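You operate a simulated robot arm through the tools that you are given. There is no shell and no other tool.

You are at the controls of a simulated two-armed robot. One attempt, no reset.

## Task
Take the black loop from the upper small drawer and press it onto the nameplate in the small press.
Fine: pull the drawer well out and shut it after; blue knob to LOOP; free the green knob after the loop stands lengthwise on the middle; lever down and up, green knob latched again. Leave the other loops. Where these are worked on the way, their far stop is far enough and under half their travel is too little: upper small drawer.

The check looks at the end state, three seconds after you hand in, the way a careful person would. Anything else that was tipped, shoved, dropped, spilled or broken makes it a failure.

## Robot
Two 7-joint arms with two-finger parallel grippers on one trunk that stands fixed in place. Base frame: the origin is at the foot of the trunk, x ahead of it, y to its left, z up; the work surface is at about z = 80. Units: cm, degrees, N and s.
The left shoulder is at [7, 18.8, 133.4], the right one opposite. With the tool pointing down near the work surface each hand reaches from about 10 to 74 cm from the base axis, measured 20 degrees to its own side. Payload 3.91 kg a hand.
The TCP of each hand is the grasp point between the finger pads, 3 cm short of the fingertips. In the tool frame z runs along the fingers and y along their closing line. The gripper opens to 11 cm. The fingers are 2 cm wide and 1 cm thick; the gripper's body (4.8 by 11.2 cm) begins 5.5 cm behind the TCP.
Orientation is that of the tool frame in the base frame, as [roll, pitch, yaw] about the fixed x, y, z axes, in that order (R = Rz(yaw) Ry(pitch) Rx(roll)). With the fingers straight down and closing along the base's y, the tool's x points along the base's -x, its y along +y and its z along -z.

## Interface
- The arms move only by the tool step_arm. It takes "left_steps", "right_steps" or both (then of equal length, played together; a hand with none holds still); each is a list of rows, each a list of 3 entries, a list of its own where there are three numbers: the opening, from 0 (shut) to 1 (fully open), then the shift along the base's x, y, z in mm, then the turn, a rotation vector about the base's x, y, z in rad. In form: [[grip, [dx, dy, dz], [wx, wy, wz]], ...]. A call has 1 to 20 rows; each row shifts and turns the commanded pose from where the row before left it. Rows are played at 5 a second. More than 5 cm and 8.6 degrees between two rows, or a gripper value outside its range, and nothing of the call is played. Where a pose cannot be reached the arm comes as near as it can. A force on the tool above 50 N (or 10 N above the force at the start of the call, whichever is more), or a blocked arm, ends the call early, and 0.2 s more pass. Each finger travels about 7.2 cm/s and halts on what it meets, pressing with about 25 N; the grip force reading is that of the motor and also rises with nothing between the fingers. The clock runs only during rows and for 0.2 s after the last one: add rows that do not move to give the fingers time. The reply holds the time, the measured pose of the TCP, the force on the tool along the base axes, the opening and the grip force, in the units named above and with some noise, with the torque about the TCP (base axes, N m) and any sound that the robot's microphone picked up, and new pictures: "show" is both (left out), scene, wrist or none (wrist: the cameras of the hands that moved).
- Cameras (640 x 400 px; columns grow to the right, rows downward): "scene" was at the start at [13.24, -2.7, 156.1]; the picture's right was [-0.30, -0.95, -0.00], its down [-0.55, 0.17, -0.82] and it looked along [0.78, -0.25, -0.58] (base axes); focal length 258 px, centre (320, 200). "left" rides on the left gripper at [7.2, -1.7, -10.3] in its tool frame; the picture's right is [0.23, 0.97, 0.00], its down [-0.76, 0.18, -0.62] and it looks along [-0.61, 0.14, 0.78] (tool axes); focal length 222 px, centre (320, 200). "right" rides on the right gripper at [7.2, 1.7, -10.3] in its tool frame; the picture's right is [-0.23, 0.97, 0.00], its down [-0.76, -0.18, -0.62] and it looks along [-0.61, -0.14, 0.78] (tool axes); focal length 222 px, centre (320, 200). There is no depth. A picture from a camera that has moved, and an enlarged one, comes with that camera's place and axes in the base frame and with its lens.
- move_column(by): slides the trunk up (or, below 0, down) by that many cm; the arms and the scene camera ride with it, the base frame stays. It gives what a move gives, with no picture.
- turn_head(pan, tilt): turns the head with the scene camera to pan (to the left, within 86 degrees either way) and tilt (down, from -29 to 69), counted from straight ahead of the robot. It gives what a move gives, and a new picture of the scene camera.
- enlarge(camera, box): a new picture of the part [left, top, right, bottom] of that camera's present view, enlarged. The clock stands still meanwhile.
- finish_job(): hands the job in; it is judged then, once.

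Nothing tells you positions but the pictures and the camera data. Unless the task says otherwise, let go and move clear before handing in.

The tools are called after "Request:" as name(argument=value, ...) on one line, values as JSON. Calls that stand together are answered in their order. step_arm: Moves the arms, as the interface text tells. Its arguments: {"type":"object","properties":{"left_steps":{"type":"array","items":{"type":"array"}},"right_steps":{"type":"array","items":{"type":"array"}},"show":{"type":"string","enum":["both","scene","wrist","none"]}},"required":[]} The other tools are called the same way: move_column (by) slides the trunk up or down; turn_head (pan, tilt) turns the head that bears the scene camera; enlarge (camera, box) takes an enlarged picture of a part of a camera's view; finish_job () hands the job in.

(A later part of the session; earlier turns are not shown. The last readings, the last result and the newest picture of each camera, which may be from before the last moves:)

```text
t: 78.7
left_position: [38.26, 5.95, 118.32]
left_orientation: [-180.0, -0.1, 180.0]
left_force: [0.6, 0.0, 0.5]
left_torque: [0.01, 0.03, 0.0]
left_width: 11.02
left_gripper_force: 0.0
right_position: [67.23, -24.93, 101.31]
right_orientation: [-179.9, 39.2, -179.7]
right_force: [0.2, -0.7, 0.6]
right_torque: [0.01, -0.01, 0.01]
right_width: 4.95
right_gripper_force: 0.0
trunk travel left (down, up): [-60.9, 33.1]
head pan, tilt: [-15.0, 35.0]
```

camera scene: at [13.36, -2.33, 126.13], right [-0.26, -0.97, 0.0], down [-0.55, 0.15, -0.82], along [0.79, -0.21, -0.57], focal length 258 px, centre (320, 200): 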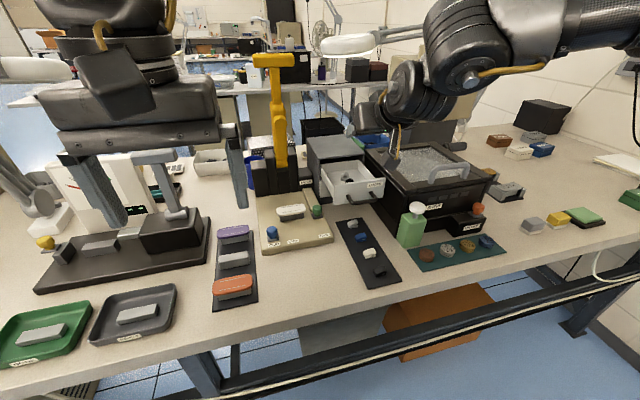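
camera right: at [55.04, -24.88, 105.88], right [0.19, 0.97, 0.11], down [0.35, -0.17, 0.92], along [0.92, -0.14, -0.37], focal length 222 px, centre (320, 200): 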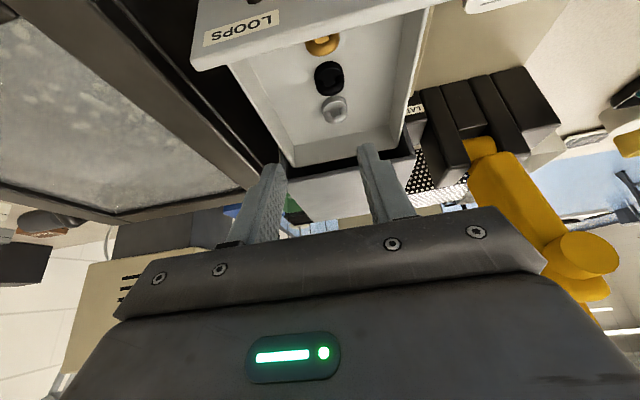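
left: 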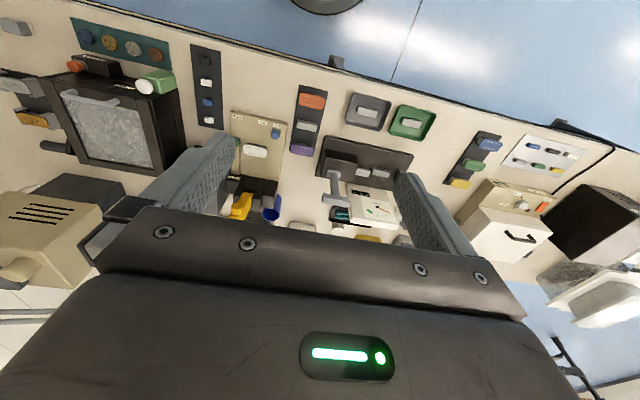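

Request:
step_arm(right_steps=[[0.45, [0, -2, 0], [0, 0, 0]]], show="none")

Request:
move_column(by=-5)

Request:
enlarge(camera="right", box=[220, 20, 420, 220])

Request:
enlarge(camera="scene", box=[290, 90, 420, 210])

```text
t: 79.1
left_position: [38.28, 5.94, 118.34]
left_orientation: [-180.0, 0.0, -180.0]
left_force: [-0.1, -0.3, -0.8]
left_torque: [-0.02, -0.01, -0.02]
left_width: 10.98
left_gripper_force: 0.0
right_position: [67.32, -25.32, 101.25]
right_orientation: [-179.8, 39.1, -179.8]
right_force: [0.0, 0.4, 0.2]
right_torque: [0.03, 0.01, 0.03]
right_width: 4.94
right_gripper_force: 0.1
trunk travel left (down, up): [-60.9, 33.1]
head pan, tilt: [-15.0, 35.0]
```

```text
t: 80.0
left_position: [38.28, 6.02, 113.42]
left_orientation: [-179.9, 0.0, -179.9]
left_force: [-0.4, -0.4, -1.0]
left_torque: [-0.06, -0.01, -0.02]
left_width: 10.99
left_gripper_force: 0.1
right_position: [67.36, -25.23, 96.3]
right_orientation: [-179.8, 39.3, -179.8]
right_force: [0.1, 0.4, 0.0]
right_torque: [0.0, 0.0, 0.0]
right_width: 4.94
right_gripper_force: 0.1
trunk travel left (down, up): [-55.9, 38.1]
head pan, tilt: [-15.0, 35.0]
```

```text
2.00 times, centred on (320, 120) of right
camera zoom: at [55.18, -23.51, 99.72], right [0.17, 0.97, 0.14], down [0.2, -0.18, 0.96], along [0.97, -0.14, -0.22], focal length 444 px, centre (320, 360)
```

zoom: 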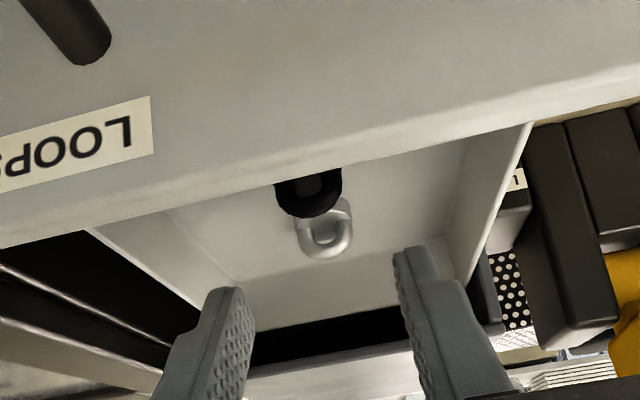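

```text
3.33 times, centred on (355, 150) of scene
camera zoom: at [13.32, -2.32, 127.63], right [-0.26, -0.97, 0.0], down [-0.55, 0.15, -0.82], along [0.79, -0.21, -0.57], focal length 861 px, centre (203, 367)
```

zoom: 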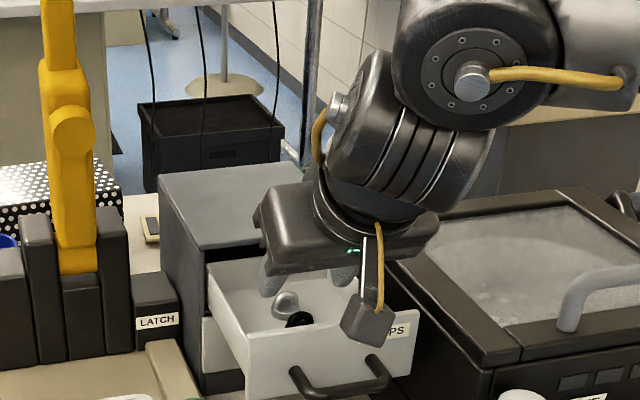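

Request:
step_arm(right_steps=[[0.45, [9, 0, 0], [0, 0, 0]], [0.45, [0, 0, 0], [0, 0, 0]]], show="none")

```text
t: 80.6
left_position: [38.18, 5.99, 113.61]
left_orientation: [180.0, 0.0, 179.9]
left_force: [0.1, 0.0, -0.9]
left_torque: [0.0, -0.01, 0.01]
left_width: 10.99
left_gripper_force: 0.1
right_position: [68.04, -25.19, 96.3]
right_orientation: [-179.9, 39.3, -179.8]
right_force: [0.2, -0.8, 0.8]
right_torque: [0.03, -0.05, 0.01]
right_width: 4.96
right_gripper_force: 0.1
trunk travel left (down, up): [-55.9, 38.1]
head pan, tilt: [-15.0, 35.0]
```

Request:
move_column(by=-2.5)

Request:
enlarge(camera="scene", box=[310, 120, 400, 200])

Request:
enlarge(camera="right", box=[240, 40, 400, 200])

```text
t: 81.3
left_position: [38.14, 5.96, 111.04]
left_orientation: [-179.9, 0.0, 180.0]
left_force: [1.0, -0.2, 0.4]
left_torque: [0.01, 0.01, -0.02]
left_width: 11.02
left_gripper_force: 0.0
right_position: [68.14, -25.12, 93.63]
right_orientation: [-179.8, 39.2, -179.8]
right_force: [-0.4, 0.3, 0.5]
right_torque: [-0.02, 0.03, -0.04]
right_width: 4.96
right_gripper_force: 0.0
trunk travel left (down, up): [-53.4, 40.6]
head pan, tilt: [-15.0, 35.0]
```

```text
5.00 times, centred on (355, 160) of scene
camera zoom: at [13.32, -2.32, 125.13], right [-0.26, -0.97, 0.0], down [-0.55, 0.15, -0.82], along [0.79, -0.21, -0.57], focal length 1292 px, centre (145, 400)
```

zoom: 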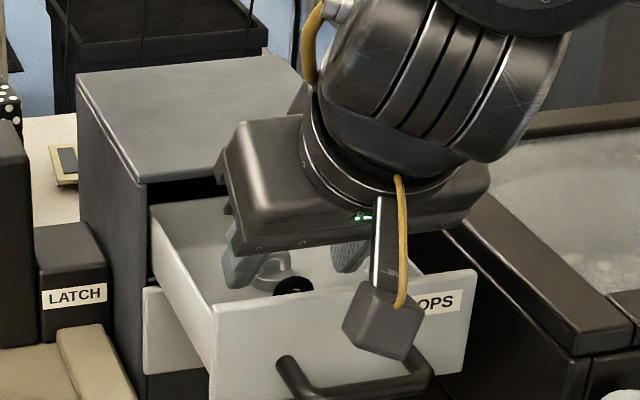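

```text
2.50 times, centred on (320, 120) of right
camera zoom: at [56.07, -23.55, 97.18], right [0.17, 0.97, 0.14], down [0.2, -0.18, 0.96], along [0.97, -0.14, -0.22], focal length 555 px, centre (320, 400)
```

zoom: 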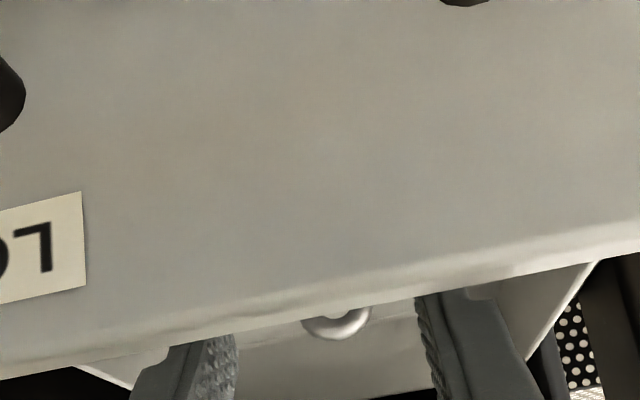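

Request:
move_column(by=-1.1)

Request:
step_arm(right_steps=[[0.3, [0, 0, 0], [0, 0, 0]], [0.25, [0, 0, 0], [0, 0, 0]], [0.1, [0, 0, 0], [0, 0, 0]], [0.1, [0, 0, 0], [0, 0, 0]]], show="none")

Request:
enlarge(camera="scene", box=[310, 120, 400, 200])

```text
t: 81.9
left_position: [38.21, 6.01, 109.83]
left_orientation: [180.0, 0.0, 179.9]
left_force: [0.7, -0.3, -0.3]
left_torque: [0.01, 0.02, -0.01]
left_width: 10.97
left_gripper_force: 0.1
right_position: [68.07, -25.3, 92.83]
right_orientation: [-179.9, 39.3, -179.8]
right_force: [-0.3, 0.1, 4.6]
right_torque: [0.11, -0.03, -0.07]
right_width: 4.95
right_gripper_force: 0.1
trunk travel left (down, up): [-52.3, 41.7]
head pan, tilt: [-15.0, 35.0]
```

```text
t: 82.9
left_position: [38.18, 6.18, 110.03]
left_orientation: [179.9, 0.0, 180.0]
left_force: [-0.2, -0.3, 0.2]
left_torque: [0.01, 0.0, -0.02]
left_width: 10.98
left_gripper_force: 0.1
right_position: [68.02, -25.19, 92.68]
right_orientation: [-179.8, 39.3, -179.8]
right_force: [-0.1, 2.1, 6.5]
right_torque: [0.13, -0.07, 0.01]
right_width: 2.12
right_gripper_force: 24.9
trunk travel left (down, up): [-52.3, 41.7]
head pan, tilt: [-15.0, 35.0]
```

```text
5.00 times, centred on (355, 160) of scene
camera zoom: at [13.27, -2.26, 124.04], right [-0.26, -0.97, 0.0], down [-0.55, 0.15, -0.82], along [0.79, -0.21, -0.57], focal length 1292 px, centre (145, 400)
```

zoom: 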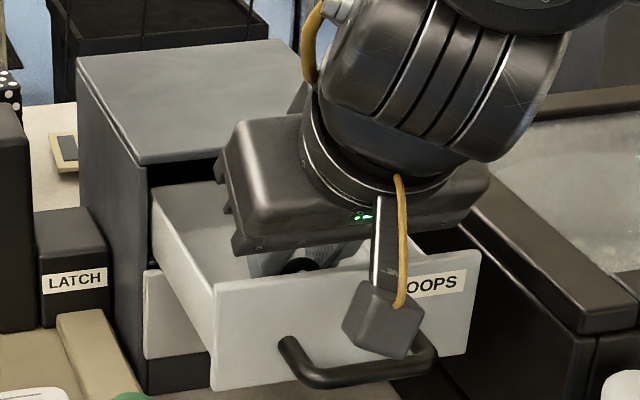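

Request:
step_arm(right_steps=[[0.1, [0, 0, 3], [0, 0, 0]], [0.1, [0, 0, 4], [0, 0, 0]]], show="none")

Request:
move_column(by=6)

Request:
enlarge(camera="scene", box=[300, 110, 410, 200])

Request:
enlarge(camera="right", box=[220, 20, 420, 220])

```text
t: 83.5
left_position: [38.19, 6.0, 109.88]
left_orientation: [179.9, 0.0, -180.0]
left_force: [0.5, -0.2, 0.2]
left_torque: [0.0, -0.01, 0.04]
left_width: 11.01
left_gripper_force: 0.2
right_position: [68.15, -25.38, 93.32]
right_orientation: [-179.7, 39.2, -179.8]
right_force: [-0.5, -0.2, 0.6]
right_torque: [-0.01, -0.05, 0.0]
right_width: 2.14
right_gripper_force: 25.4
trunk travel left (down, up): [-52.3, 41.7]
head pan, tilt: [-15.0, 35.0]
```

```text
t: 84.5
left_position: [38.22, 6.04, 115.84]
left_orientation: [179.9, 0.1, -180.0]
left_force: [0.4, 0.4, -0.3]
left_torque: [-0.03, 0.0, 0.01]
left_width: 11.01
left_gripper_force: 0.0
right_position: [68.23, -25.24, 99.32]
right_orientation: [-179.8, 39.3, -179.8]
right_force: [0.5, -0.6, -0.1]
right_torque: [-0.01, -0.01, 0.0]
right_width: 2.12
right_gripper_force: 24.9
trunk travel left (down, up): [-58.3, 35.7]
head pan, tilt: [-15.0, 35.0]
```

```text
4.44 times, centred on (355, 155) of scene
camera zoom: at [13.38, -2.33, 130.02], right [-0.26, -0.97, 0.0], down [-0.55, 0.15, -0.82], along [0.79, -0.21, -0.57], focal length 1148 px, centre (164, 400)
```

zoom: 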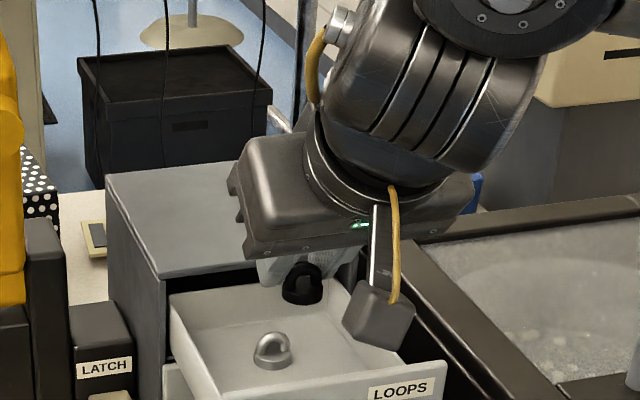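

```text
2.00 times, centred on (320, 120) of right
camera zoom: at [56.12, -23.59, 102.76], right [0.17, 0.97, 0.14], down [0.2, -0.18, 0.96], along [0.96, -0.14, -0.22], focal length 444 px, centre (320, 360)
```

zoom: 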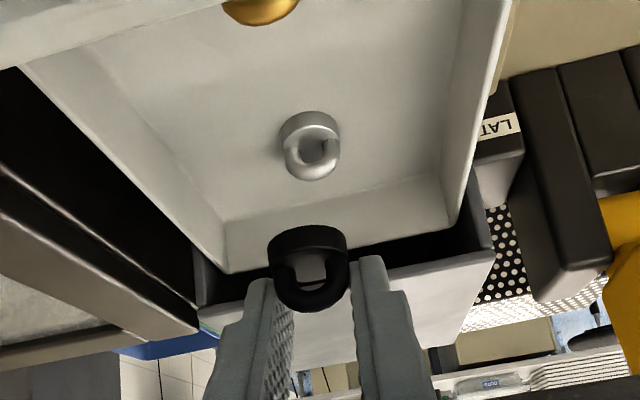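

Request:
step_arm(right_steps=[[0.1, [-10, 10, 20], [0, 0, 0]], [0.1, [-10, 20, 10], [0, 0, 0]], [0.1, [0, 20, 0], [0, 0, 0]], [0.1, [0, 20, 0], [0, 0, 0]]], show="none")

```text
t: 85.5
left_position: [38.32, 6.04, 115.91]
left_orientation: [-180.0, 0.0, 180.0]
left_force: [-0.2, -0.8, -0.3]
left_torque: [0.01, -0.04, -0.02]
left_width: 11.01
left_gripper_force: 0.1
right_position: [65.96, -23.89, 101.7]
right_orientation: [-179.9, 39.3, -179.7]
right_force: [1.0, -0.6, 0.3]
right_torque: [-0.01, 0.01, 0.01]
right_width: 2.11
right_gripper_force: 25.0
right hand out of reach, approached as far as the arm can: row 2, 3, 4
trunk travel left (down, up): [-58.3, 35.7]
head pan, tilt: [-15.0, 35.0]
```

Request:
move_column(by=26)

Request:
step_arm(right_steps=[[0.1, [-20, -30, 0], [0, 0, 0]], [0.1, [-20, -30, 0], [0, 0, 0]], [0.1, [-20, -30, 0], [0, 0, 0]], [0.1, [-20, -30, 0], [0, 0, 0]], [0.1, [0, -30, 0], [0, 0, 0]], [0.1, [0, -30, 0], [0, 0, 0]]], show="scene")

```text
t: 88.2
left_position: [38.2, 5.9, 141.83]
left_orientation: [180.0, 0.0, 179.9]
left_force: [-0.1, 0.0, -0.5]
left_torque: [0.02, 0.02, 0.01]
left_width: 11.01
left_gripper_force: 0.0
right_position: [65.92, -23.89, 127.8]
right_orientation: [-180.0, 39.3, -179.8]
right_force: [-0.3, 0.4, -0.6]
right_torque: [0.0, 0.02, -0.02]
right_width: 2.1
right_gripper_force: 25.2
trunk travel left (down, up): [-84.3, 9.7]
head pan, tilt: [-15.0, 35.0]
```

```text
t: 89.6
left_position: [38.28, 5.76, 141.8]
left_orientation: [180.0, 0.1, -180.0]
left_force: [0.0, -0.3, -0.2]
left_torque: [0.02, 0.01, -0.03]
left_width: 11.01
left_gripper_force: 0.1
right_position: [57.88, -42.19, 127.79]
right_orientation: [179.9, 39.4, -179.8]
right_force: [0.6, -1.0, 0.3]
right_torque: [0.0, -0.03, 0.02]
right_width: 2.13
right_gripper_force: 24.5
trunk travel left (down, up): [-84.3, 9.7]
head pan, tilt: [-15.0, 35.0]
camera scene: at [13.36, -2.46, 156.03], right [-0.26, -0.97, 0.0], down [-0.55, 0.15, -0.82], along [0.79, -0.21, -0.57], focal length 258 px, centre (320, 200)
```

scene: 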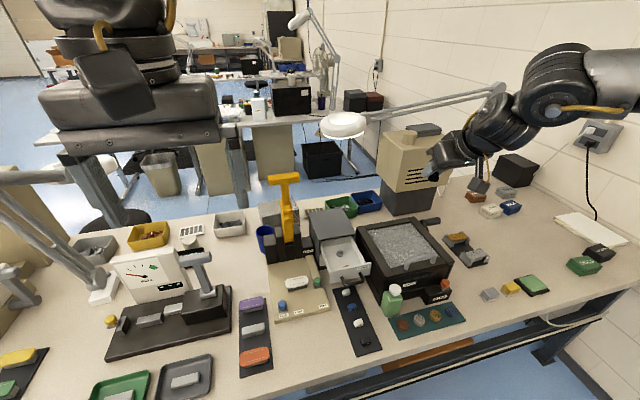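

Request:
turn_head(pan=-60, tilt=15)

```text
t: 90.7
left_position: [38.32, 5.93, 141.87]
left_orientation: [180.0, 0.0, -180.0]
left_force: [-0.1, -0.7, 0.3]
left_torque: [-0.02, 0.01, 0.02]
left_width: 10.98
left_gripper_force: 0.2
right_position: [57.83, -42.0, 127.77]
right_orientation: [-180.0, 39.3, -179.7]
right_force: [-0.3, -0.5, 0.2]
right_torque: [0.01, 0.02, 0.0]
right_width: 2.13
right_gripper_force: 25.2
trunk travel left (down, up): [-84.3, 9.7]
head pan, tilt: [-60.0, 15.0]
camera scene: at [9.54, -8.15, 159.22], right [-0.87, -0.5, 0.0], down [-0.13, 0.22, -0.97], along [0.48, -0.84, -0.26], focal length 258 px, centre (320, 200)
```

scene: 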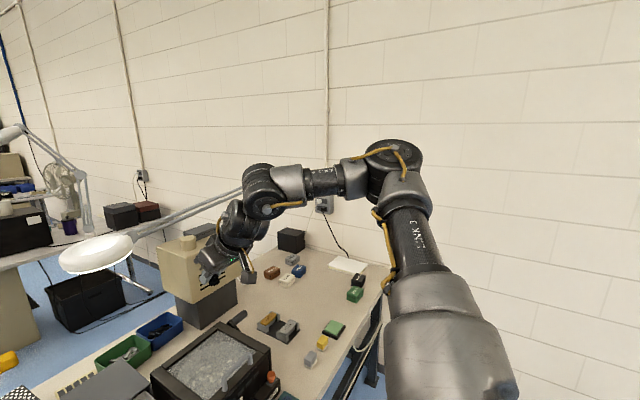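

Request:
step_arm(right_steps=[[0.1, [-20, -30, -20], [0, 0.1, 0]], [0.1, [-20, -30, -20], [0, 0.1, 0]], [0.1, [-20, -30, -20], [0, 0.1, 0]], [0.1, [-20, -30, -20], [0, 0.1, 0]], [0.1, [-20, -10, -40], [0, 0.1, 0]], [0.1, [-20, -10, -40], [0, 0.1, 0]], [0.1, [0, -10, -40], [0, 0, 0]], [0.1, [0, -10, -40], [0, 0, 0]]], show="scene")

```text
t: 92.5
left_position: [38.29, 5.76, 141.93]
left_orientation: [179.9, 0.0, -180.0]
left_force: [0.8, -1.2, 0.3]
left_torque: [0.04, 0.02, -0.02]
left_width: 10.97
left_gripper_force: 0.0
right_position: [45.97, -58.05, 103.53]
right_orientation: [179.8, 4.9, -179.8]
right_force: [-0.4, -0.2, -0.4]
right_torque: [-0.02, 0.0, -0.03]
right_width: 2.13
right_gripper_force: 25.3
trunk travel left (down, up): [-84.3, 9.7]
head pan, tilt: [-60.0, 15.0]
camera scene: at [9.63, -8.36, 159.22], right [-0.87, -0.5, 0.0], down [-0.13, 0.23, -0.97], along [0.48, -0.84, -0.26], focal length 258 px, centre (320, 200)
```

scene: 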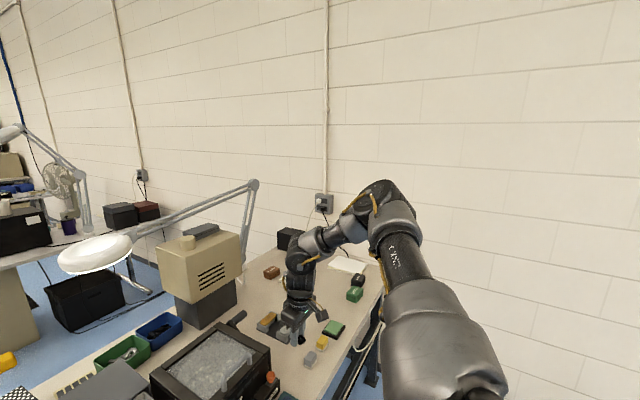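

Request:
step_arm(right_steps=[[0.1, [0, 0, 30], [0, 0, 0.14]], [0.1, [0, 0, 30], [0, 0, 0.14]], [0.1, [0, 0, 30], [0, 0, 0.14]], [0.1, [0, 0, 30], [0, 0, 0.14]], [0.1, [0, 0, 30], [0, 0, 0.14]], [0.1, [0, 0, 30], [0, 0, 0.14]], [0.1, [0, 0, 0], [0, 0, 0.14]], [0.1, [0, 0, 0], [0, 0, 0.14]], [0.1, [0, 0, 0], [0, 0, 0.14]], [0.1, [0, 0, 0], [0, 0, 0.14]], [0.1, [0, 0, 0], [0, 0, 0.14]], [0.1, [0, 0, 0], [0, 0, 0.14]], [0.1, [0, 0, 0], [0, 0, 0.14]], [0.1, [0, 0, 0], [0, 0, 0.14]], [0.1, [0, 0, 0], [0, 0, 0.14]]], show="none")

Request:
step_arm(right_steps=[[0.1, [10, -5, 5], [-0.09, -0.107, 0]], [0.1, [10, -5, 5], [-0.09, -0.107, 0]], [0.1, [10, -5, 5], [-0.09, -0.107, 0]], [0.1, [10, -5, 5], [-0.09, -0.107, 0]], [0.1, [20, -10, 5], [-0.09, -0.107, 0]], [0.1, [20, -10, 5], [-0.09, -0.107, 0]], [0.1, [20, -10, 0], [-0.09, -0.107, 0]], [0.1, [20, -10, 0], [-0.09, -0.107, 0]], [0.1, [20, -10, 0], [-0.09, -0.107, 0]], [0.1, [20, -10, 0], [-0.09, -0.107, 0]]], show="scene")

```text
t: 95.7
left_position: [38.26, 6.05, 141.89]
left_orientation: [-180.0, 0.0, 179.9]
left_force: [-0.5, 0.1, -0.3]
left_torque: [0.02, 0.02, 0.02]
left_width: 10.99
left_gripper_force: 0.0
right_position: [46.01, -57.84, 121.87]
right_orientation: [179.9, 4.9, -59.3]
right_force: [0.1, 0.9, -0.7]
right_torque: [-0.01, 0.0, -0.02]
right_width: 2.15
right_gripper_force: 25.1
trunk travel left (down, up): [-84.3, 9.7]
head pan, tilt: [-60.0, 15.0]
```

```text
t: 97.9
left_position: [38.36, 5.93, 141.94]
left_orientation: [180.0, -0.1, -179.9]
left_force: [-0.1, 0.5, -0.6]
left_torque: [0.01, 0.01, -0.01]
left_width: 11.02
left_gripper_force: 0.0
right_position: [62.0, -66.02, 124.57]
right_orientation: [-127.3, -65.5, -93.8]
right_force: [0.1, -0.3, 0.0]
right_torque: [0.03, -0.01, -0.01]
right_width: 2.12
right_gripper_force: 25.0
trunk travel left (down, up): [-84.3, 9.7]
head pan, tilt: [-60.0, 15.0]
camera scene: at [9.65, -8.28, 159.22], right [-0.87, -0.5, 0.0], down [-0.13, 0.23, -0.97], along [0.48, -0.84, -0.26], focal length 258 px, centre (320, 200)
```

scene: 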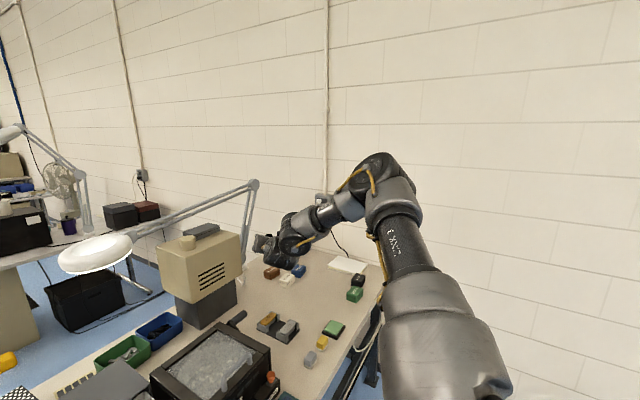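

Request:
step_arm(right_steps=[[0.1, [20, -16, 3], [0, 0, 0]], [0.1, [20, -16, 3], [0, 0, 0]], [0.1, [20, -16, 3], [0, 0, 0]], [0.1, [20, -16, 3], [0, 0, 0]], [0.1, [20, -16, 3], [0, 0, 0]], [0.1, [20, -16, 3], [0, 0, 0]]], show="scene")

```text
t: 99.3
left_position: [38.48, 5.91, 141.79]
left_orientation: [-180.0, -0.1, -179.9]
left_force: [-0.6, -0.4, -0.4]
left_torque: [-0.01, -0.04, -0.01]
left_width: 11.0
left_gripper_force: 0.1
right_position: [74.03, -75.42, 126.2]
right_orientation: [-127.6, -65.5, -93.3]
right_force: [0.6, -0.3, 0.2]
right_torque: [-0.02, 0.0, -0.04]
right_width: 2.13
right_gripper_force: 24.8
trunk travel left (down, up): [-84.3, 9.7]
head pan, tilt: [-60.0, 15.0]
camera scene: at [9.68, -8.19, 159.22], right [-0.87, -0.5, 0.0], down [-0.13, 0.22, -0.97], along [0.48, -0.84, -0.26], focal length 258 px, centre (320, 200)
```

scene: 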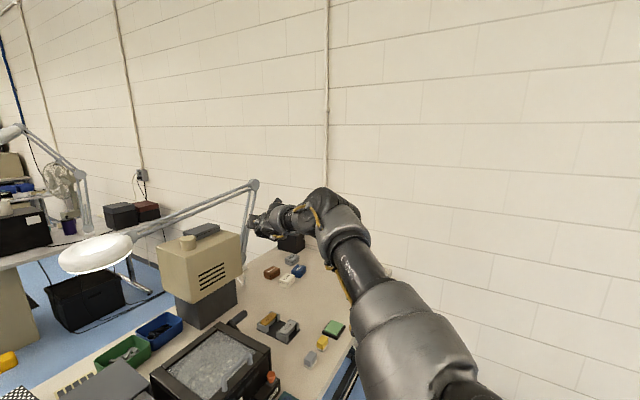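

Request:
step_arm(right_steps=[[0.1, [10, -8, 2], [0, 0, 0]], [0.1, [10, -8, 2], [0, 0, 0]], [0.1, [0, 0, 0], [0.106, -0.084, -0.035]], [0.1, [0, 0, 0], [0.106, -0.084, -0.035]], [0.1, [0, 0, 0], [0.106, -0.084, -0.035]], [0.1, [0, 0, 0], [0.106, -0.084, -0.035]], [0.1, [0, 0, 0], [0.106, -0.084, -0.035]], [0.1, [0, 0, 0], [0.106, -0.084, -0.035]], [0.1, [0, 0, 0], [0.106, -0.084, -0.035]], [0.1, [0, 0, 0], [0.106, -0.084, -0.035]], [0.1, [0, 0, 0], [0.106, -0.084, -0.035]], [0.1, [0, 0, 0], [0.106, -0.084, -0.035]], [0.1, [0, 0, 0], [0.106, -0.084, -0.035]], [0.1, [0, 0, 0], [0.106, -0.084, -0.035]]], show="scene")

```text
t: 102.3
left_position: [38.13, 5.95, 141.91]
left_orientation: [-180.0, -0.1, 179.9]
left_force: [0.2, -0.3, -0.2]
left_torque: [0.03, 0.02, 0.0]
left_width: 11.0
left_gripper_force: 0.2
right_position: [74.55, -76.36, 127.1]
right_orientation: [-106.2, 25.1, -135.4]
right_force: [-0.4, 0.5, 1.0]
right_torque: [-0.01, -0.01, 0.0]
right_width: 2.15
right_gripper_force: 24.5
right hand out of reach, approached as far as the arm can: row 1, 2
trunk travel left (down, up): [-84.3, 9.7]
head pan, tilt: [-60.0, 15.0]
camera scene: at [9.54, -8.15, 159.23], right [-0.87, -0.5, 0.0], down [-0.13, 0.22, -0.97], along [0.48, -0.84, -0.26], focal length 258 px, centre (320, 200)
```

scene: 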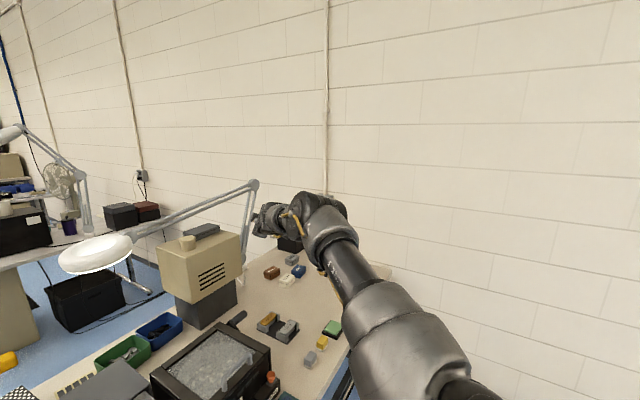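

Request:
step_arm(right_steps=[[0.1, [-30, 24, 0], [0, 0, 0]], [0.1, [-30, 24, 0], [0, 0, 0]], [0.1, [-30, 24, 0], [0, 0, 0]], [0.1, [-30, 24, 0], [0, 0, 0]], [0.1, [-30, 24, 0], [0, 0, 0]], [0.1, [-20, 16, 0], [0, 0, 0]]], show="scene")

```text
t: 103.7
left_position: [38.22, 6.03, 141.89]
left_orientation: [-180.0, 0.1, -180.0]
left_force: [0.4, -0.1, 0.6]
left_torque: [0.02, -0.02, 0.01]
left_width: 11.0
left_gripper_force: 0.0
right_position: [57.7, -62.86, 127.2]
right_orientation: [-106.1, 24.9, -135.4]
right_force: [-0.2, -0.2, -0.4]
right_torque: [0.0, -0.01, 0.01]
right_width: 2.11
right_gripper_force: 24.9
trunk travel left (down, up): [-84.3, 9.7]
head pan, tilt: [-60.0, 15.0]
camera scene: at [9.51, -8.13, 159.23], right [-0.87, -0.5, 0.0], down [-0.13, 0.22, -0.97], along [0.48, -0.84, -0.26], focal length 258 px, centre (320, 200)
```

scene: 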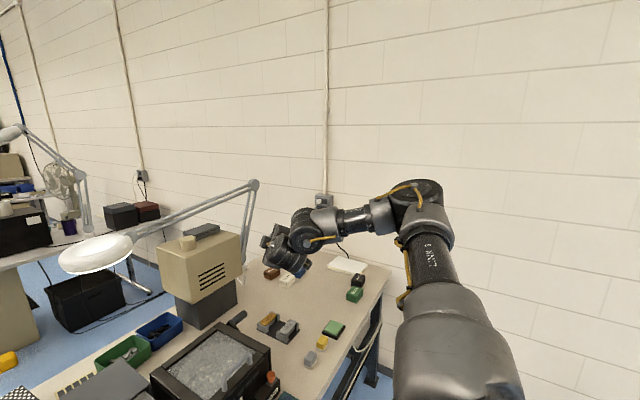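

Request:
step_arm(right_steps=[[0.1, [-10, 8, 0], [-0.106, 0.084, 0.035]], [0.1, [-10, 8, 0], [-0.106, 0.084, 0.035]], [0.1, [0, 0, 0], [-0.106, 0.084, 0.035]], [0.1, [0, 0, 0], [-0.106, 0.084, 0.035]], [0.1, [0, 0, 0], [-0.106, 0.084, 0.035]], [0.1, [0, 0, 0], [-0.106, 0.084, 0.035]], [0.1, [0, 0, 0], [-0.106, 0.084, 0.035]], [0.1, [0, 0, 0], [-0.106, 0.084, 0.035]], [0.1, [0, 0, 0], [-0.106, 0.084, 0.035]], [0.1, [0, 0, 0], [-0.106, 0.084, 0.035]], [0.1, [0, 0, 0], [-0.106, 0.084, 0.035]], [0.1, [0, 0, 0], [-0.106, 0.084, 0.035]], [0.1, [0, 0, 0], [-0.106, 0.084, 0.035]], [0.1, [0, 0, 0], [-0.106, 0.084, 0.035]], [0.1, [0, 0, 0], [-0.106, 0.084, 0.035]]], show="scene")

```text
t: 106.9
left_position: [38.27, 5.98, 141.86]
left_orientation: [179.9, 0.0, 179.9]
left_force: [0.3, 0.7, 0.4]
left_torque: [0.02, 0.0, 0.0]
left_width: 10.99
left_gripper_force: 0.0
right_position: [55.73, -61.21, 126.96]
right_orientation: [163.5, -74.8, -21.4]
right_force: [-0.3, 0.6, -1.0]
right_torque: [0.03, 0.04, -0.01]
right_width: 2.13
right_gripper_force: 25.1
trunk travel left (down, up): [-84.3, 9.7]
head pan, tilt: [-60.0, 15.0]
camera scene: at [9.53, -8.14, 159.23], right [-0.87, -0.5, 0.0], down [-0.13, 0.22, -0.97], along [0.48, -0.84, -0.26], focal length 258 px, centre (320, 200)
```

scene: 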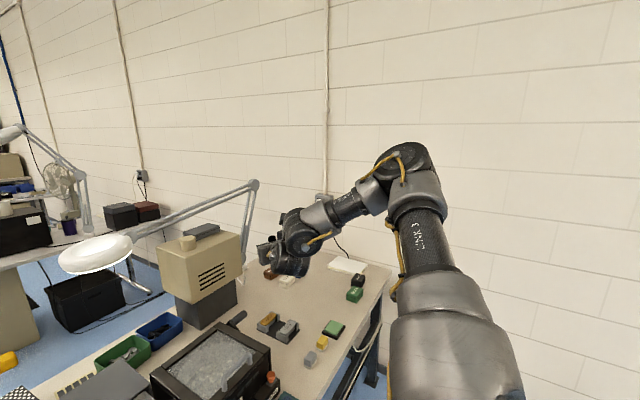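

Request:
step_arm(right_steps=[[0.1, [36, -29, 0], [0, 0, 0]], [0.1, [36, -29, 0], [0, 0, 0]], [0.1, [36, -29, 0], [0, 0, 0]], [0.1, [36, -29, 0], [0, 0, 0]], [0.1, [36, -29, 0], [0, 0, 0]], [0.1, [0, 0, 0], [0.106, -0.084, -0.035]], [0.1, [0, 0, 0], [0.106, -0.084, -0.035]], [0.1, [0, 0, 0], [0.106, -0.084, -0.035]], [0.1, [0, 0, 0], [0.106, -0.084, -0.035]], [0.1, [0, 0, 0], [0.106, -0.084, -0.035]], [0.1, [0, 0, 0], [0.106, -0.084, -0.035]], [0.1, [0, 0, 0], [0.106, -0.084, -0.035]], [0.1, [0, 0, 0], [0.106, -0.084, -0.035]], [0.1, [0, 0, 0], [0.106, -0.084, -0.035]], [0.1, [0, 0, 0], [0.106, -0.084, -0.035]], [0.1, [0, 0, 0], [0.106, -0.084, -0.035]], [0.1, [0, 0, 0], [0.106, -0.084, -0.035]], [0.1, [0, 0, 0], [0.106, -0.084, -0.035]], [0.1, [0, 0, 0], [0.106, -0.084, -0.035]], [0.1, [0, 0, 0], [0.106, -0.084, -0.035]]], show="none")

Request:
step_arm(right_steps=[[0.1, [-36, 29, 0], [0, 0, 0]], [0.1, [-36, 29, 0], [0, 0, 0]], [0.1, [-36, 29, 0], [0, 0, 0]], [0.1, [-36, 29, 0], [0, 0, 0]], [0.1, [-36, 29, 0], [0, 0, 0]], [0.1, [-20, 16, 0], [0, 0, 0]]], show="scene")

```text
t: 111.1
left_position: [38.12, 6.04, 142.07]
left_orientation: [180.0, 0.0, -180.0]
left_force: [-0.2, -0.1, -0.2]
left_torque: [-0.03, -0.02, -0.01]
left_width: 11.0
left_gripper_force: 0.1
right_position: [73.65, -75.78, 127.0]
right_orientation: [-106.3, 25.0, -135.4]
right_force: [-0.4, -0.3, -0.2]
right_torque: [-0.04, 0.01, 0.0]
right_width: 2.13
right_gripper_force: 25.1
trunk travel left (down, up): [-84.3, 9.7]
head pan, tilt: [-60.0, 15.0]
```

```text
t: 112.5
left_position: [38.32, 6.08, 141.98]
left_orientation: [-179.9, 0.0, -179.9]
left_force: [-0.1, -0.4, 0.6]
left_torque: [0.0, 0.0, 0.03]
left_width: 11.01
left_gripper_force: 0.1
right_position: [53.8, -59.43, 127.39]
right_orientation: [-106.2, 24.8, -135.3]
right_force: [-0.7, -0.2, -0.5]
right_torque: [-0.02, -0.03, -0.01]
right_width: 2.12
right_gripper_force: 25.5
trunk travel left (down, up): [-84.3, 9.7]
head pan, tilt: [-60.0, 15.0]
camera scene: at [9.56, -8.03, 159.23], right [-0.87, -0.5, 0.0], down [-0.13, 0.22, -0.97], along [0.48, -0.84, -0.26], focal length 258 px, centre (320, 200)
```

scene: 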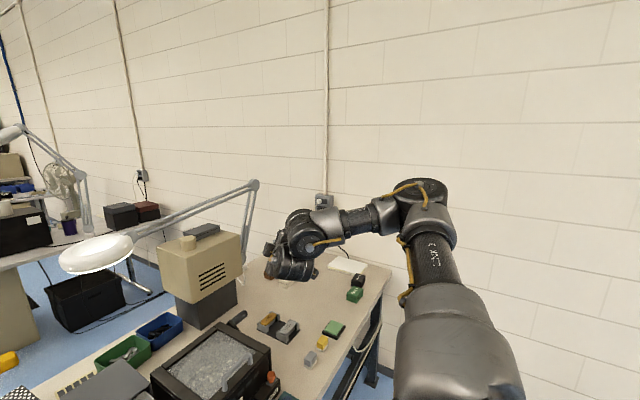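

Request:
step_arm(right_steps=[[0.1, [-10, 8, 0], [0.09, 0.107, 0]], [0.1, [-10, 8, 0], [0.09, 0.107, 0]], [0.1, [-10, 8, 0], [0.09, 0.107, 0]], [0.1, [-10, 8, 0], [0.09, 0.107, 0]], [0.1, [0, 0, 0], [0.09, 0.107, 0]], [0.1, [0, 0, 0], [0.09, 0.107, 0]], [0.1, [0, 0, 0], [0.09, 0.107, 0]], [0.1, [0, 0, -10], [0.09, 0.107, 0]], [0.1, [0, 0, -10], [0.09, 0.107, 0]]], show="scene")

```text
t: 114.5
left_position: [38.42, 6.05, 141.84]
left_orientation: [-180.0, -0.1, -180.0]
left_force: [0.2, 0.2, 0.2]
left_torque: [0.06, 0.01, 0.03]
left_width: 11.01
left_gripper_force: 0.1
right_position: [49.88, -56.44, 125.06]
right_orientation: [-178.1, 2.8, -155.4]
right_force: [0.4, -0.8, 0.5]
right_torque: [0.0, 0.04, 0.02]
right_width: 2.1
right_gripper_force: 24.6
trunk travel left (down, up): [-84.3, 9.7]
head pan, tilt: [-60.0, 15.0]
camera scene: at [9.75, -8.2, 159.21], right [-0.87, -0.5, 0.0], down [-0.13, 0.22, -0.97], along [0.48, -0.84, -0.26], focal length 258 px, centre (320, 200)
```

scene: 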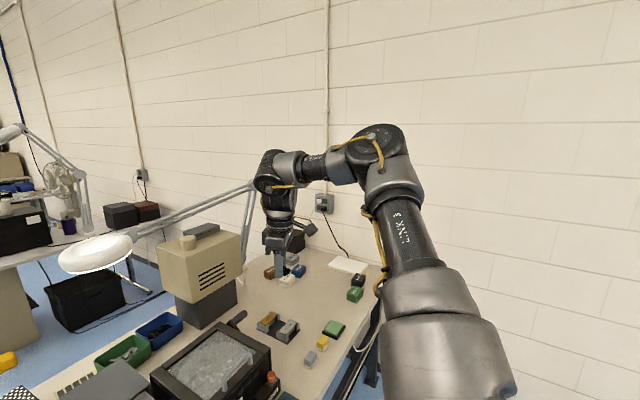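

Request:
step_arm(right_steps=[[0.1, [-10, -4, -40], [0, 0, 0]], [0.1, [-10, -4, -40], [0, 0, 0]], [0.1, [-10, -4, -40], [0, 0, 0]], [0.1, [-9, -4, -40], [0, 0, 0]], [0.1, [0, 0, -40], [0, 0, 0]], [0.1, [0, 0, 0], [0, 0, 0]]], show="scene")

```text
t: 115.9
left_position: [38.28, 6.11, 141.82]
left_orientation: [180.0, 0.0, -180.0]
left_force: [0.3, 0.6, 0.3]
left_torque: [0.03, 0.0, 0.0]
left_width: 11.02
left_gripper_force: 0.0
right_position: [46.07, -58.04, 105.0]
right_orientation: [-177.8, 2.9, -155.3]
right_force: [0.2, 0.2, 0.8]
right_torque: [0.0, -0.01, 0.01]
right_width: 2.09
right_gripper_force: 24.7
trunk travel left (down, up): [-84.3, 9.7]
head pan, tilt: [-60.0, 15.0]
camera scene: at [9.49, -8.1, 159.23], right [-0.87, -0.5, 0.0], down [-0.13, 0.22, -0.97], along [0.48, -0.84, -0.26], focal length 258 px, centre (320, 200)
```

scene: 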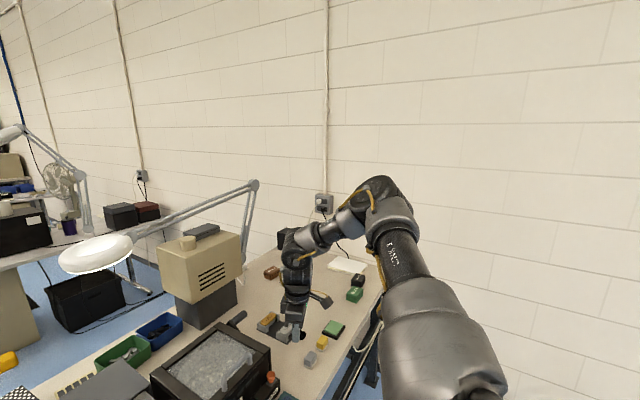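

Request:
step_arm(right_steps=[[0.1, [0, 20, 40], [0, 0, -0.108]], [0.1, [0, 20, 40], [0, 0, -0.108]], [0.1, [0, 20, 40], [0, 0, -0.108]], [0.1, [0, 20, 40], [0, 0, -0.108]], [0.1, [0, 20, 40], [0.0385, 0, 0]], [0.1, [0, 20, 0], [0, -0.127, 0]], [0.1, [0, 20, 0], [0, -0.127, 0]], [0.1, [0, 10, 0], [0, -0.127, 0]], [0.1, [0, 10, 0], [0, -0.127, 0]], [0.1, [0, 10, 0], [0, -0.127, 0]]], show="none")

Request:
turn_head(pan=-30, tilt=50)

```text
t: 118.1
left_position: [38.21, 5.91, 141.91]
left_orientation: [180.0, -0.1, -179.9]
left_force: [0.3, 0.0, 0.3]
left_torque: [0.01, 0.0, 0.01]
left_width: 11.01
left_gripper_force: 0.1
right_position: [45.69, -41.16, 125.31]
right_orientation: [179.8, 39.4, 179.5]
right_force: [-0.9, -0.2, 0.0]
right_torque: [-0.02, -0.02, -0.01]
right_width: 2.13
right_gripper_force: 25.6
trunk travel left (down, up): [-84.3, 9.7]
head pan, tilt: [-60.0, 15.0]
```

```text
t: 119.1
left_position: [38.26, 5.93, 141.82]
left_orientation: [179.9, 0.0, -180.0]
left_force: [-0.1, 0.0, 0.3]
left_torque: [0.03, 0.0, -0.04]
left_width: 10.98
left_gripper_force: 0.1
right_position: [45.85, -41.07, 125.19]
right_orientation: [179.9, 39.3, 179.7]
right_force: [0.1, -1.2, 0.5]
right_torque: [-0.01, -0.01, 0.03]
right_width: 2.15
right_gripper_force: 24.9
trunk travel left (down, up): [-84.3, 9.7]
head pan, tilt: [-30.0, 50.0]
camera scene: at [11.51, -3.92, 153.86], right [-0.5, -0.87, 0.0], down [-0.66, 0.38, -0.64], along [0.56, -0.32, -0.77], focal length 258 px, centre (320, 200)
```

scene: 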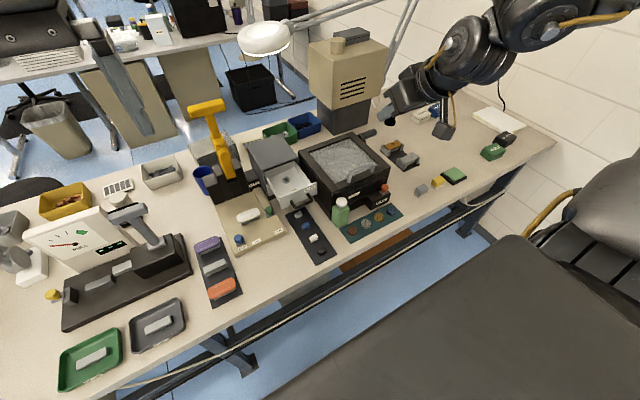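

Request:
enlarge(camera="scene", box=[270, 170, 430, 280])

```text
3.64 times, centred on (350, 225) of scene
camera zoom: at [11.51, -3.92, 153.86], right [-0.5, -0.87, 0.0], down [-0.66, 0.38, -0.64], along [0.56, -0.32, -0.77], focal length 940 px, centre (211, 109)
```

zoom: 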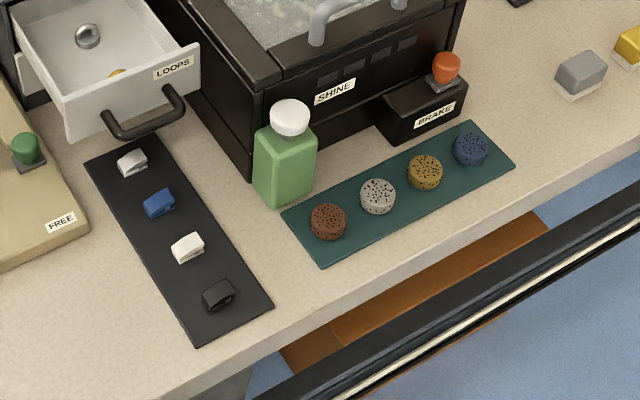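

Request:
step_arm(right_steps=[[0.1, [0, 25, 10], [0, 0, 0]], [0.1, [0, 25, 10], [0, 0, 0]], [0.1, [0, 25, 10], [0, 0, 0]], [0.1, [-2, 20, 10], [0, 0, 0]]], show="none")

```text
t: 120.1
left_position: [38.25, 6.33, 141.88]
left_orientation: [-179.8, 0.0, -180.0]
left_force: [-0.5, -0.3, -0.2]
left_torque: [0.03, -0.01, -0.04]
left_width: 10.99
left_gripper_force: 0.0
right_position: [45.76, -32.04, 129.37]
right_orientation: [179.8, 39.2, 179.9]
right_force: [0.3, -0.3, 1.0]
right_torque: [-0.02, 0.06, -0.04]
right_width: 2.14
right_gripper_force: 25.1
right hand out of reach, approached as far as the arm can: row 4
trunk travel left (down, up): [-84.3, 9.7]
head pan, tilt: [-30.0, 50.0]
```

Request:
move_column(by=-40)

Request:
turn_head(pan=-25, tilt=50)

Request:
enlarge(camera="scene", box=[260, 140, 460, 280])

```text
t: 124.0
left_position: [38.33, 6.07, 101.95]
left_orientation: [179.9, 0.1, 180.0]
left_force: [0.3, 0.3, 0.6]
left_torque: [0.0, -0.04, -0.01]
left_width: 10.99
left_gripper_force: 0.1
right_position: [45.74, -32.26, 89.29]
right_orientation: [179.8, 39.3, 180.0]
right_force: [-0.2, -0.2, -0.2]
right_torque: [0.01, 0.01, 0.0]
right_width: 2.13
right_gripper_force: 24.9
trunk travel left (down, up): [-44.3, 49.7]
head pan, tilt: [-30.0, 50.0]
```

```text
t: 124.6
left_position: [38.25, 5.94, 101.83]
left_orientation: [180.0, 0.0, 180.0]
left_force: [0.3, 0.6, 0.3]
left_torque: [-0.01, -0.02, -0.01]
left_width: 11.03
left_gripper_force: 0.1
right_position: [45.83, -32.32, 89.26]
right_orientation: [179.5, 39.2, 179.9]
right_force: [-0.1, -0.4, 0.1]
right_torque: [-0.02, 0.03, 0.04]
right_width: 2.13
right_gripper_force: 25.7
trunk travel left (down, up): [-44.3, 49.7]
head pan, tilt: [-25.0, 50.0]
camera scene: at [11.82, -3.31, 113.86], right [-0.42, -0.91, 0.0], down [-0.69, 0.32, -0.64], along [0.58, -0.27, -0.77], focal length 258 px, centre (320, 200)
```

scene: 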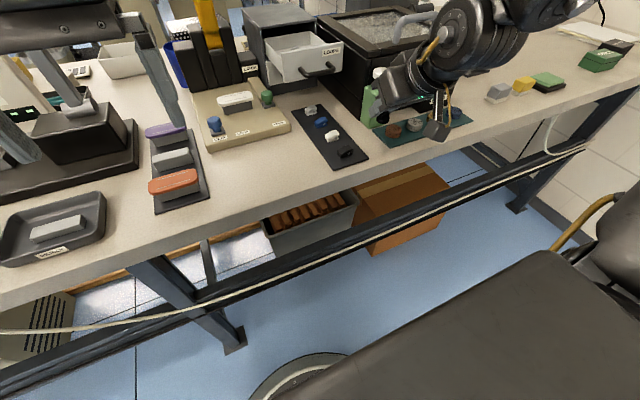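

```text
2.86 times, centred on (360, 210) of scene
camera zoom: at [11.82, -3.31, 113.86], right [-0.42, -0.91, 0.0], down [-0.69, 0.32, -0.64], along [0.58, -0.27, -0.77], focal length 738 px, centre (206, 171)
```

zoom: 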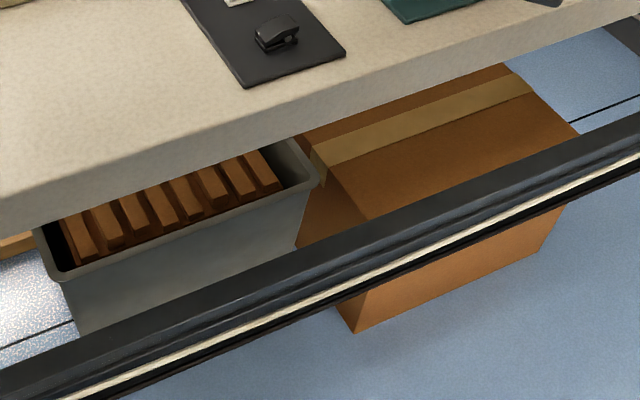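

Request:
enlarge(camera="scene", box=[300, 50, 480, 170])

Request:
enlarge(camera="right", box=[200, 20, 440, 220])

```text
3.33 times, centred on (390, 110) of scene
camera zoom: at [11.82, -3.31, 113.86], right [-0.42, -0.91, 0.0], down [-0.69, 0.32, -0.64], along [0.58, -0.27, -0.77], focal length 861 px, centre (87, 500)
```

zoom: 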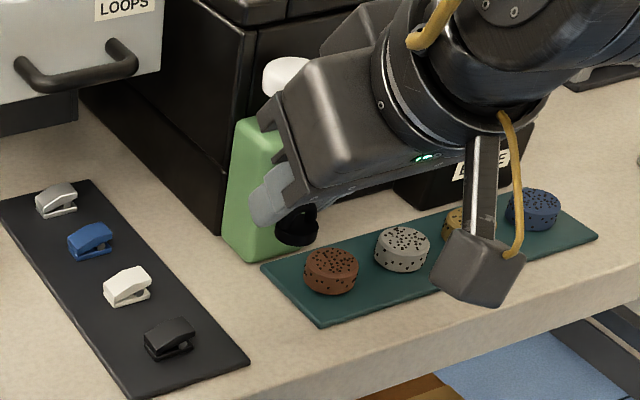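

```text
2.00 times, centred on (320, 120) of right
camera zoom: at [33.73, -30.55, 92.66], right [0.18, 0.97, 0.15], down [0.2, -0.18, 0.96], along [0.96, -0.14, -0.22], focal length 444 px, centre (320, 360)
```

zoom: 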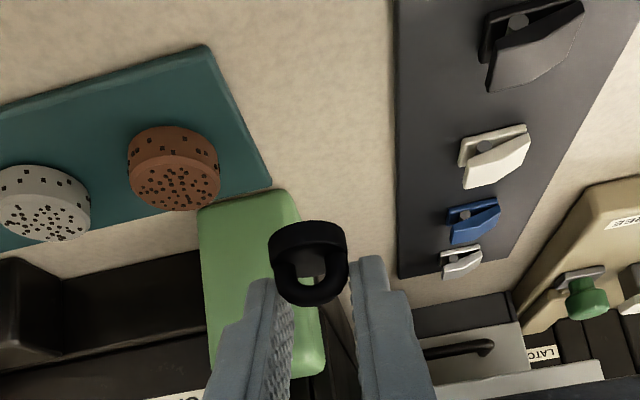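

Request:
step_arm(right_steps=[[0.1, [0, 0, 40], [0, 0, 0]], [0.1, [0, 0, 40], [0, 0, 0]], [0.1, [0, 0, 30], [0, 0, 0]], [0.1, [-10, 10, 0], [0, 0, 0]], [0.1, [-10, 10, 0], [0, 0, 0]]], show="none")

```text
t: 125.8
left_position: [38.22, 6.0, 101.8]
left_orientation: [-180.0, 0.0, -179.9]
left_force: [0.2, 0.0, -0.5]
left_torque: [-0.01, 0.04, -0.01]
left_width: 10.98
left_gripper_force: 0.0
right_position: [44.06, -30.59, 100.5]
right_orientation: [179.9, 39.1, -179.9]
right_force: [-0.9, -0.1, 0.8]
right_torque: [0.0, 0.0, 0.03]
right_width: 2.13
right_gripper_force: 24.8
right hand out of reach, approached as far as the arm can: row 5
trunk travel left (down, up): [-44.3, 49.7]
head pan, tilt: [-25.0, 50.0]
```

Request:
step_arm(left_steps=[[1, [-20, 20, 20], [0, 0, 0]], [1, [-20, 20, 20], [0, 0, 0]], [1, [-20, 20, 20], [0, 0, 0]], [1, [-20, 20, 20], [0, 0, 0]], [1, [0, 0, 30], [0, 0, 0]], [1, [0, 0, 30], [0, 0, 0]]], show="none")

```text
t: 127.2
left_position: [27.06, 11.34, 109.54]
left_orientation: [-179.9, -0.1, -179.9]
left_force: [-0.7, 0.4, -0.4]
left_torque: [0.0, 0.02, 0.01]
left_width: 11.02
left_gripper_force: 0.2
left hand out of reach, approached as far as the arm can: row 3, 4, 5, 6
right_position: [43.97, -30.69, 100.54]
right_orientation: [179.9, 39.2, -179.9]
right_force: [-0.6, -0.2, 0.1]
right_torque: [-0.01, -0.02, -0.03]
right_width: 2.1
right_gripper_force: 24.7
trunk travel left (down, up): [-44.3, 49.7]
head pan, tilt: [-25.0, 50.0]
```

Request:
move_column(by=-13)

Request:
enlarge(camera="right", box=[200, 20, 440, 220])

Request:
enlarge(camera="scene", box=[300, 0, 480, 120])

```text
t: 128.8
left_position: [27.14, 11.24, 96.46]
left_orientation: [-179.9, -0.2, -179.9]
left_force: [0.4, -0.7, 0.3]
left_torque: [0.01, 0.05, 0.01]
left_width: 11.0
left_gripper_force: 0.1
right_position: [43.96, -30.54, 87.43]
right_orientation: [179.7, 39.2, -179.9]
right_force: [0.0, -0.1, 0.9]
right_torque: [0.01, 0.02, 0.02]
right_width: 2.11
right_gripper_force: 25.0
trunk travel left (down, up): [-31.3, 62.7]
head pan, tilt: [-25.0, 50.0]
```

```text
2.00 times, centred on (320, 120) of right
camera zoom: at [32.01, -28.96, 90.84], right [0.17, 0.97, 0.15], down [0.2, -0.18, 0.96], along [0.97, -0.14, -0.22], focal length 444 px, centre (320, 360)
```

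zoom: 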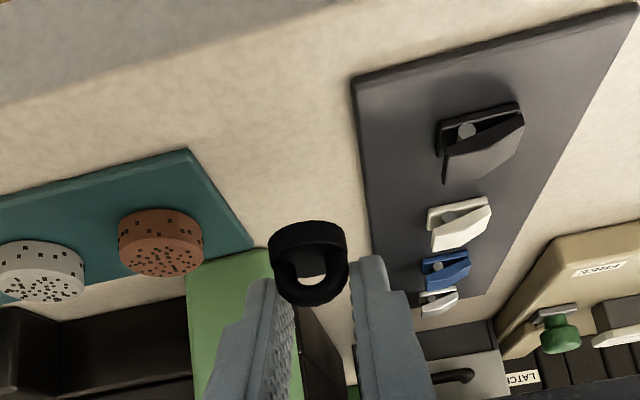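

```text
3.33 times, centred on (390, 60) of scene
camera zoom: at [11.81, -3.3, 100.86], right [-0.42, -0.91, 0.0], down [-0.69, 0.32, -0.64], along [0.58, -0.27, -0.77], focal length 861 px, centre (87, 667)
```

zoom: 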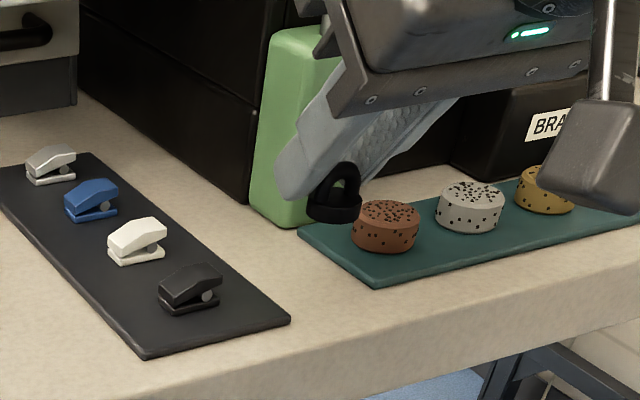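

Request:
step_arm(right_steps=[[0.1, [0, 0, -10], [0, 0, 0]], [0.1, [0, 0, -10], [0, 0, 0]], [0.1, [0, 0, -10], [0, 0, 0]]], show="none")

```text
t: 129.6
left_position: [27.02, 11.26, 96.46]
left_orientation: [-180.0, 0.0, -180.0]
left_force: [-0.3, -0.5, 0.5]
left_torque: [0.01, 0.0, 0.01]
left_width: 10.99
left_gripper_force: 0.0
right_position: [44.42, -31.18, 84.56]
right_orientation: [179.8, 39.1, -179.7]
right_force: [-0.6, -0.6, 0.7]
right_torque: [-0.01, 0.01, -0.01]
right_width: 2.1
right_gripper_force: 25.2
right hand out of reach, approached as far as the arm can: row 2, 3
trunk travel left (down, up): [-31.3, 62.7]
head pan, tilt: [-25.0, 50.0]
```

Request:
move_column(by=-0.6)

Request:
enlarge(camera="scene", box=[340, 20, 460, 100])

```text
t: 130.1
left_position: [27.03, 11.26, 95.85]
left_orientation: [-180.0, 0.0, -179.9]
left_force: [0.0, -0.2, 0.1]
left_torque: [-0.01, 0.01, 0.03]
left_width: 11.02
left_gripper_force: 0.0
right_position: [44.27, -31.24, 83.98]
right_orientation: [179.8, 39.0, -179.7]
right_force: [-0.3, 0.5, 0.3]
right_torque: [0.0, 0.02, -0.01]
right_width: 2.11
right_gripper_force: 25.3
trunk travel left (down, up): [-30.7, 63.3]
head pan, tilt: [-25.0, 50.0]
```

```text
5.00 times, centred on (400, 60) of scene
camera zoom: at [11.8, -3.3, 100.26], right [-0.42, -0.91, 0.0], down [-0.69, 0.32, -0.64], along [0.58, -0.27, -0.77], focal length 1292 px, centre (-80, 900)
```

zoom: 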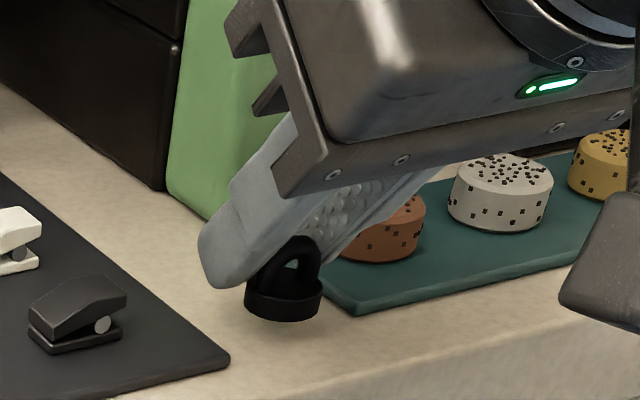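

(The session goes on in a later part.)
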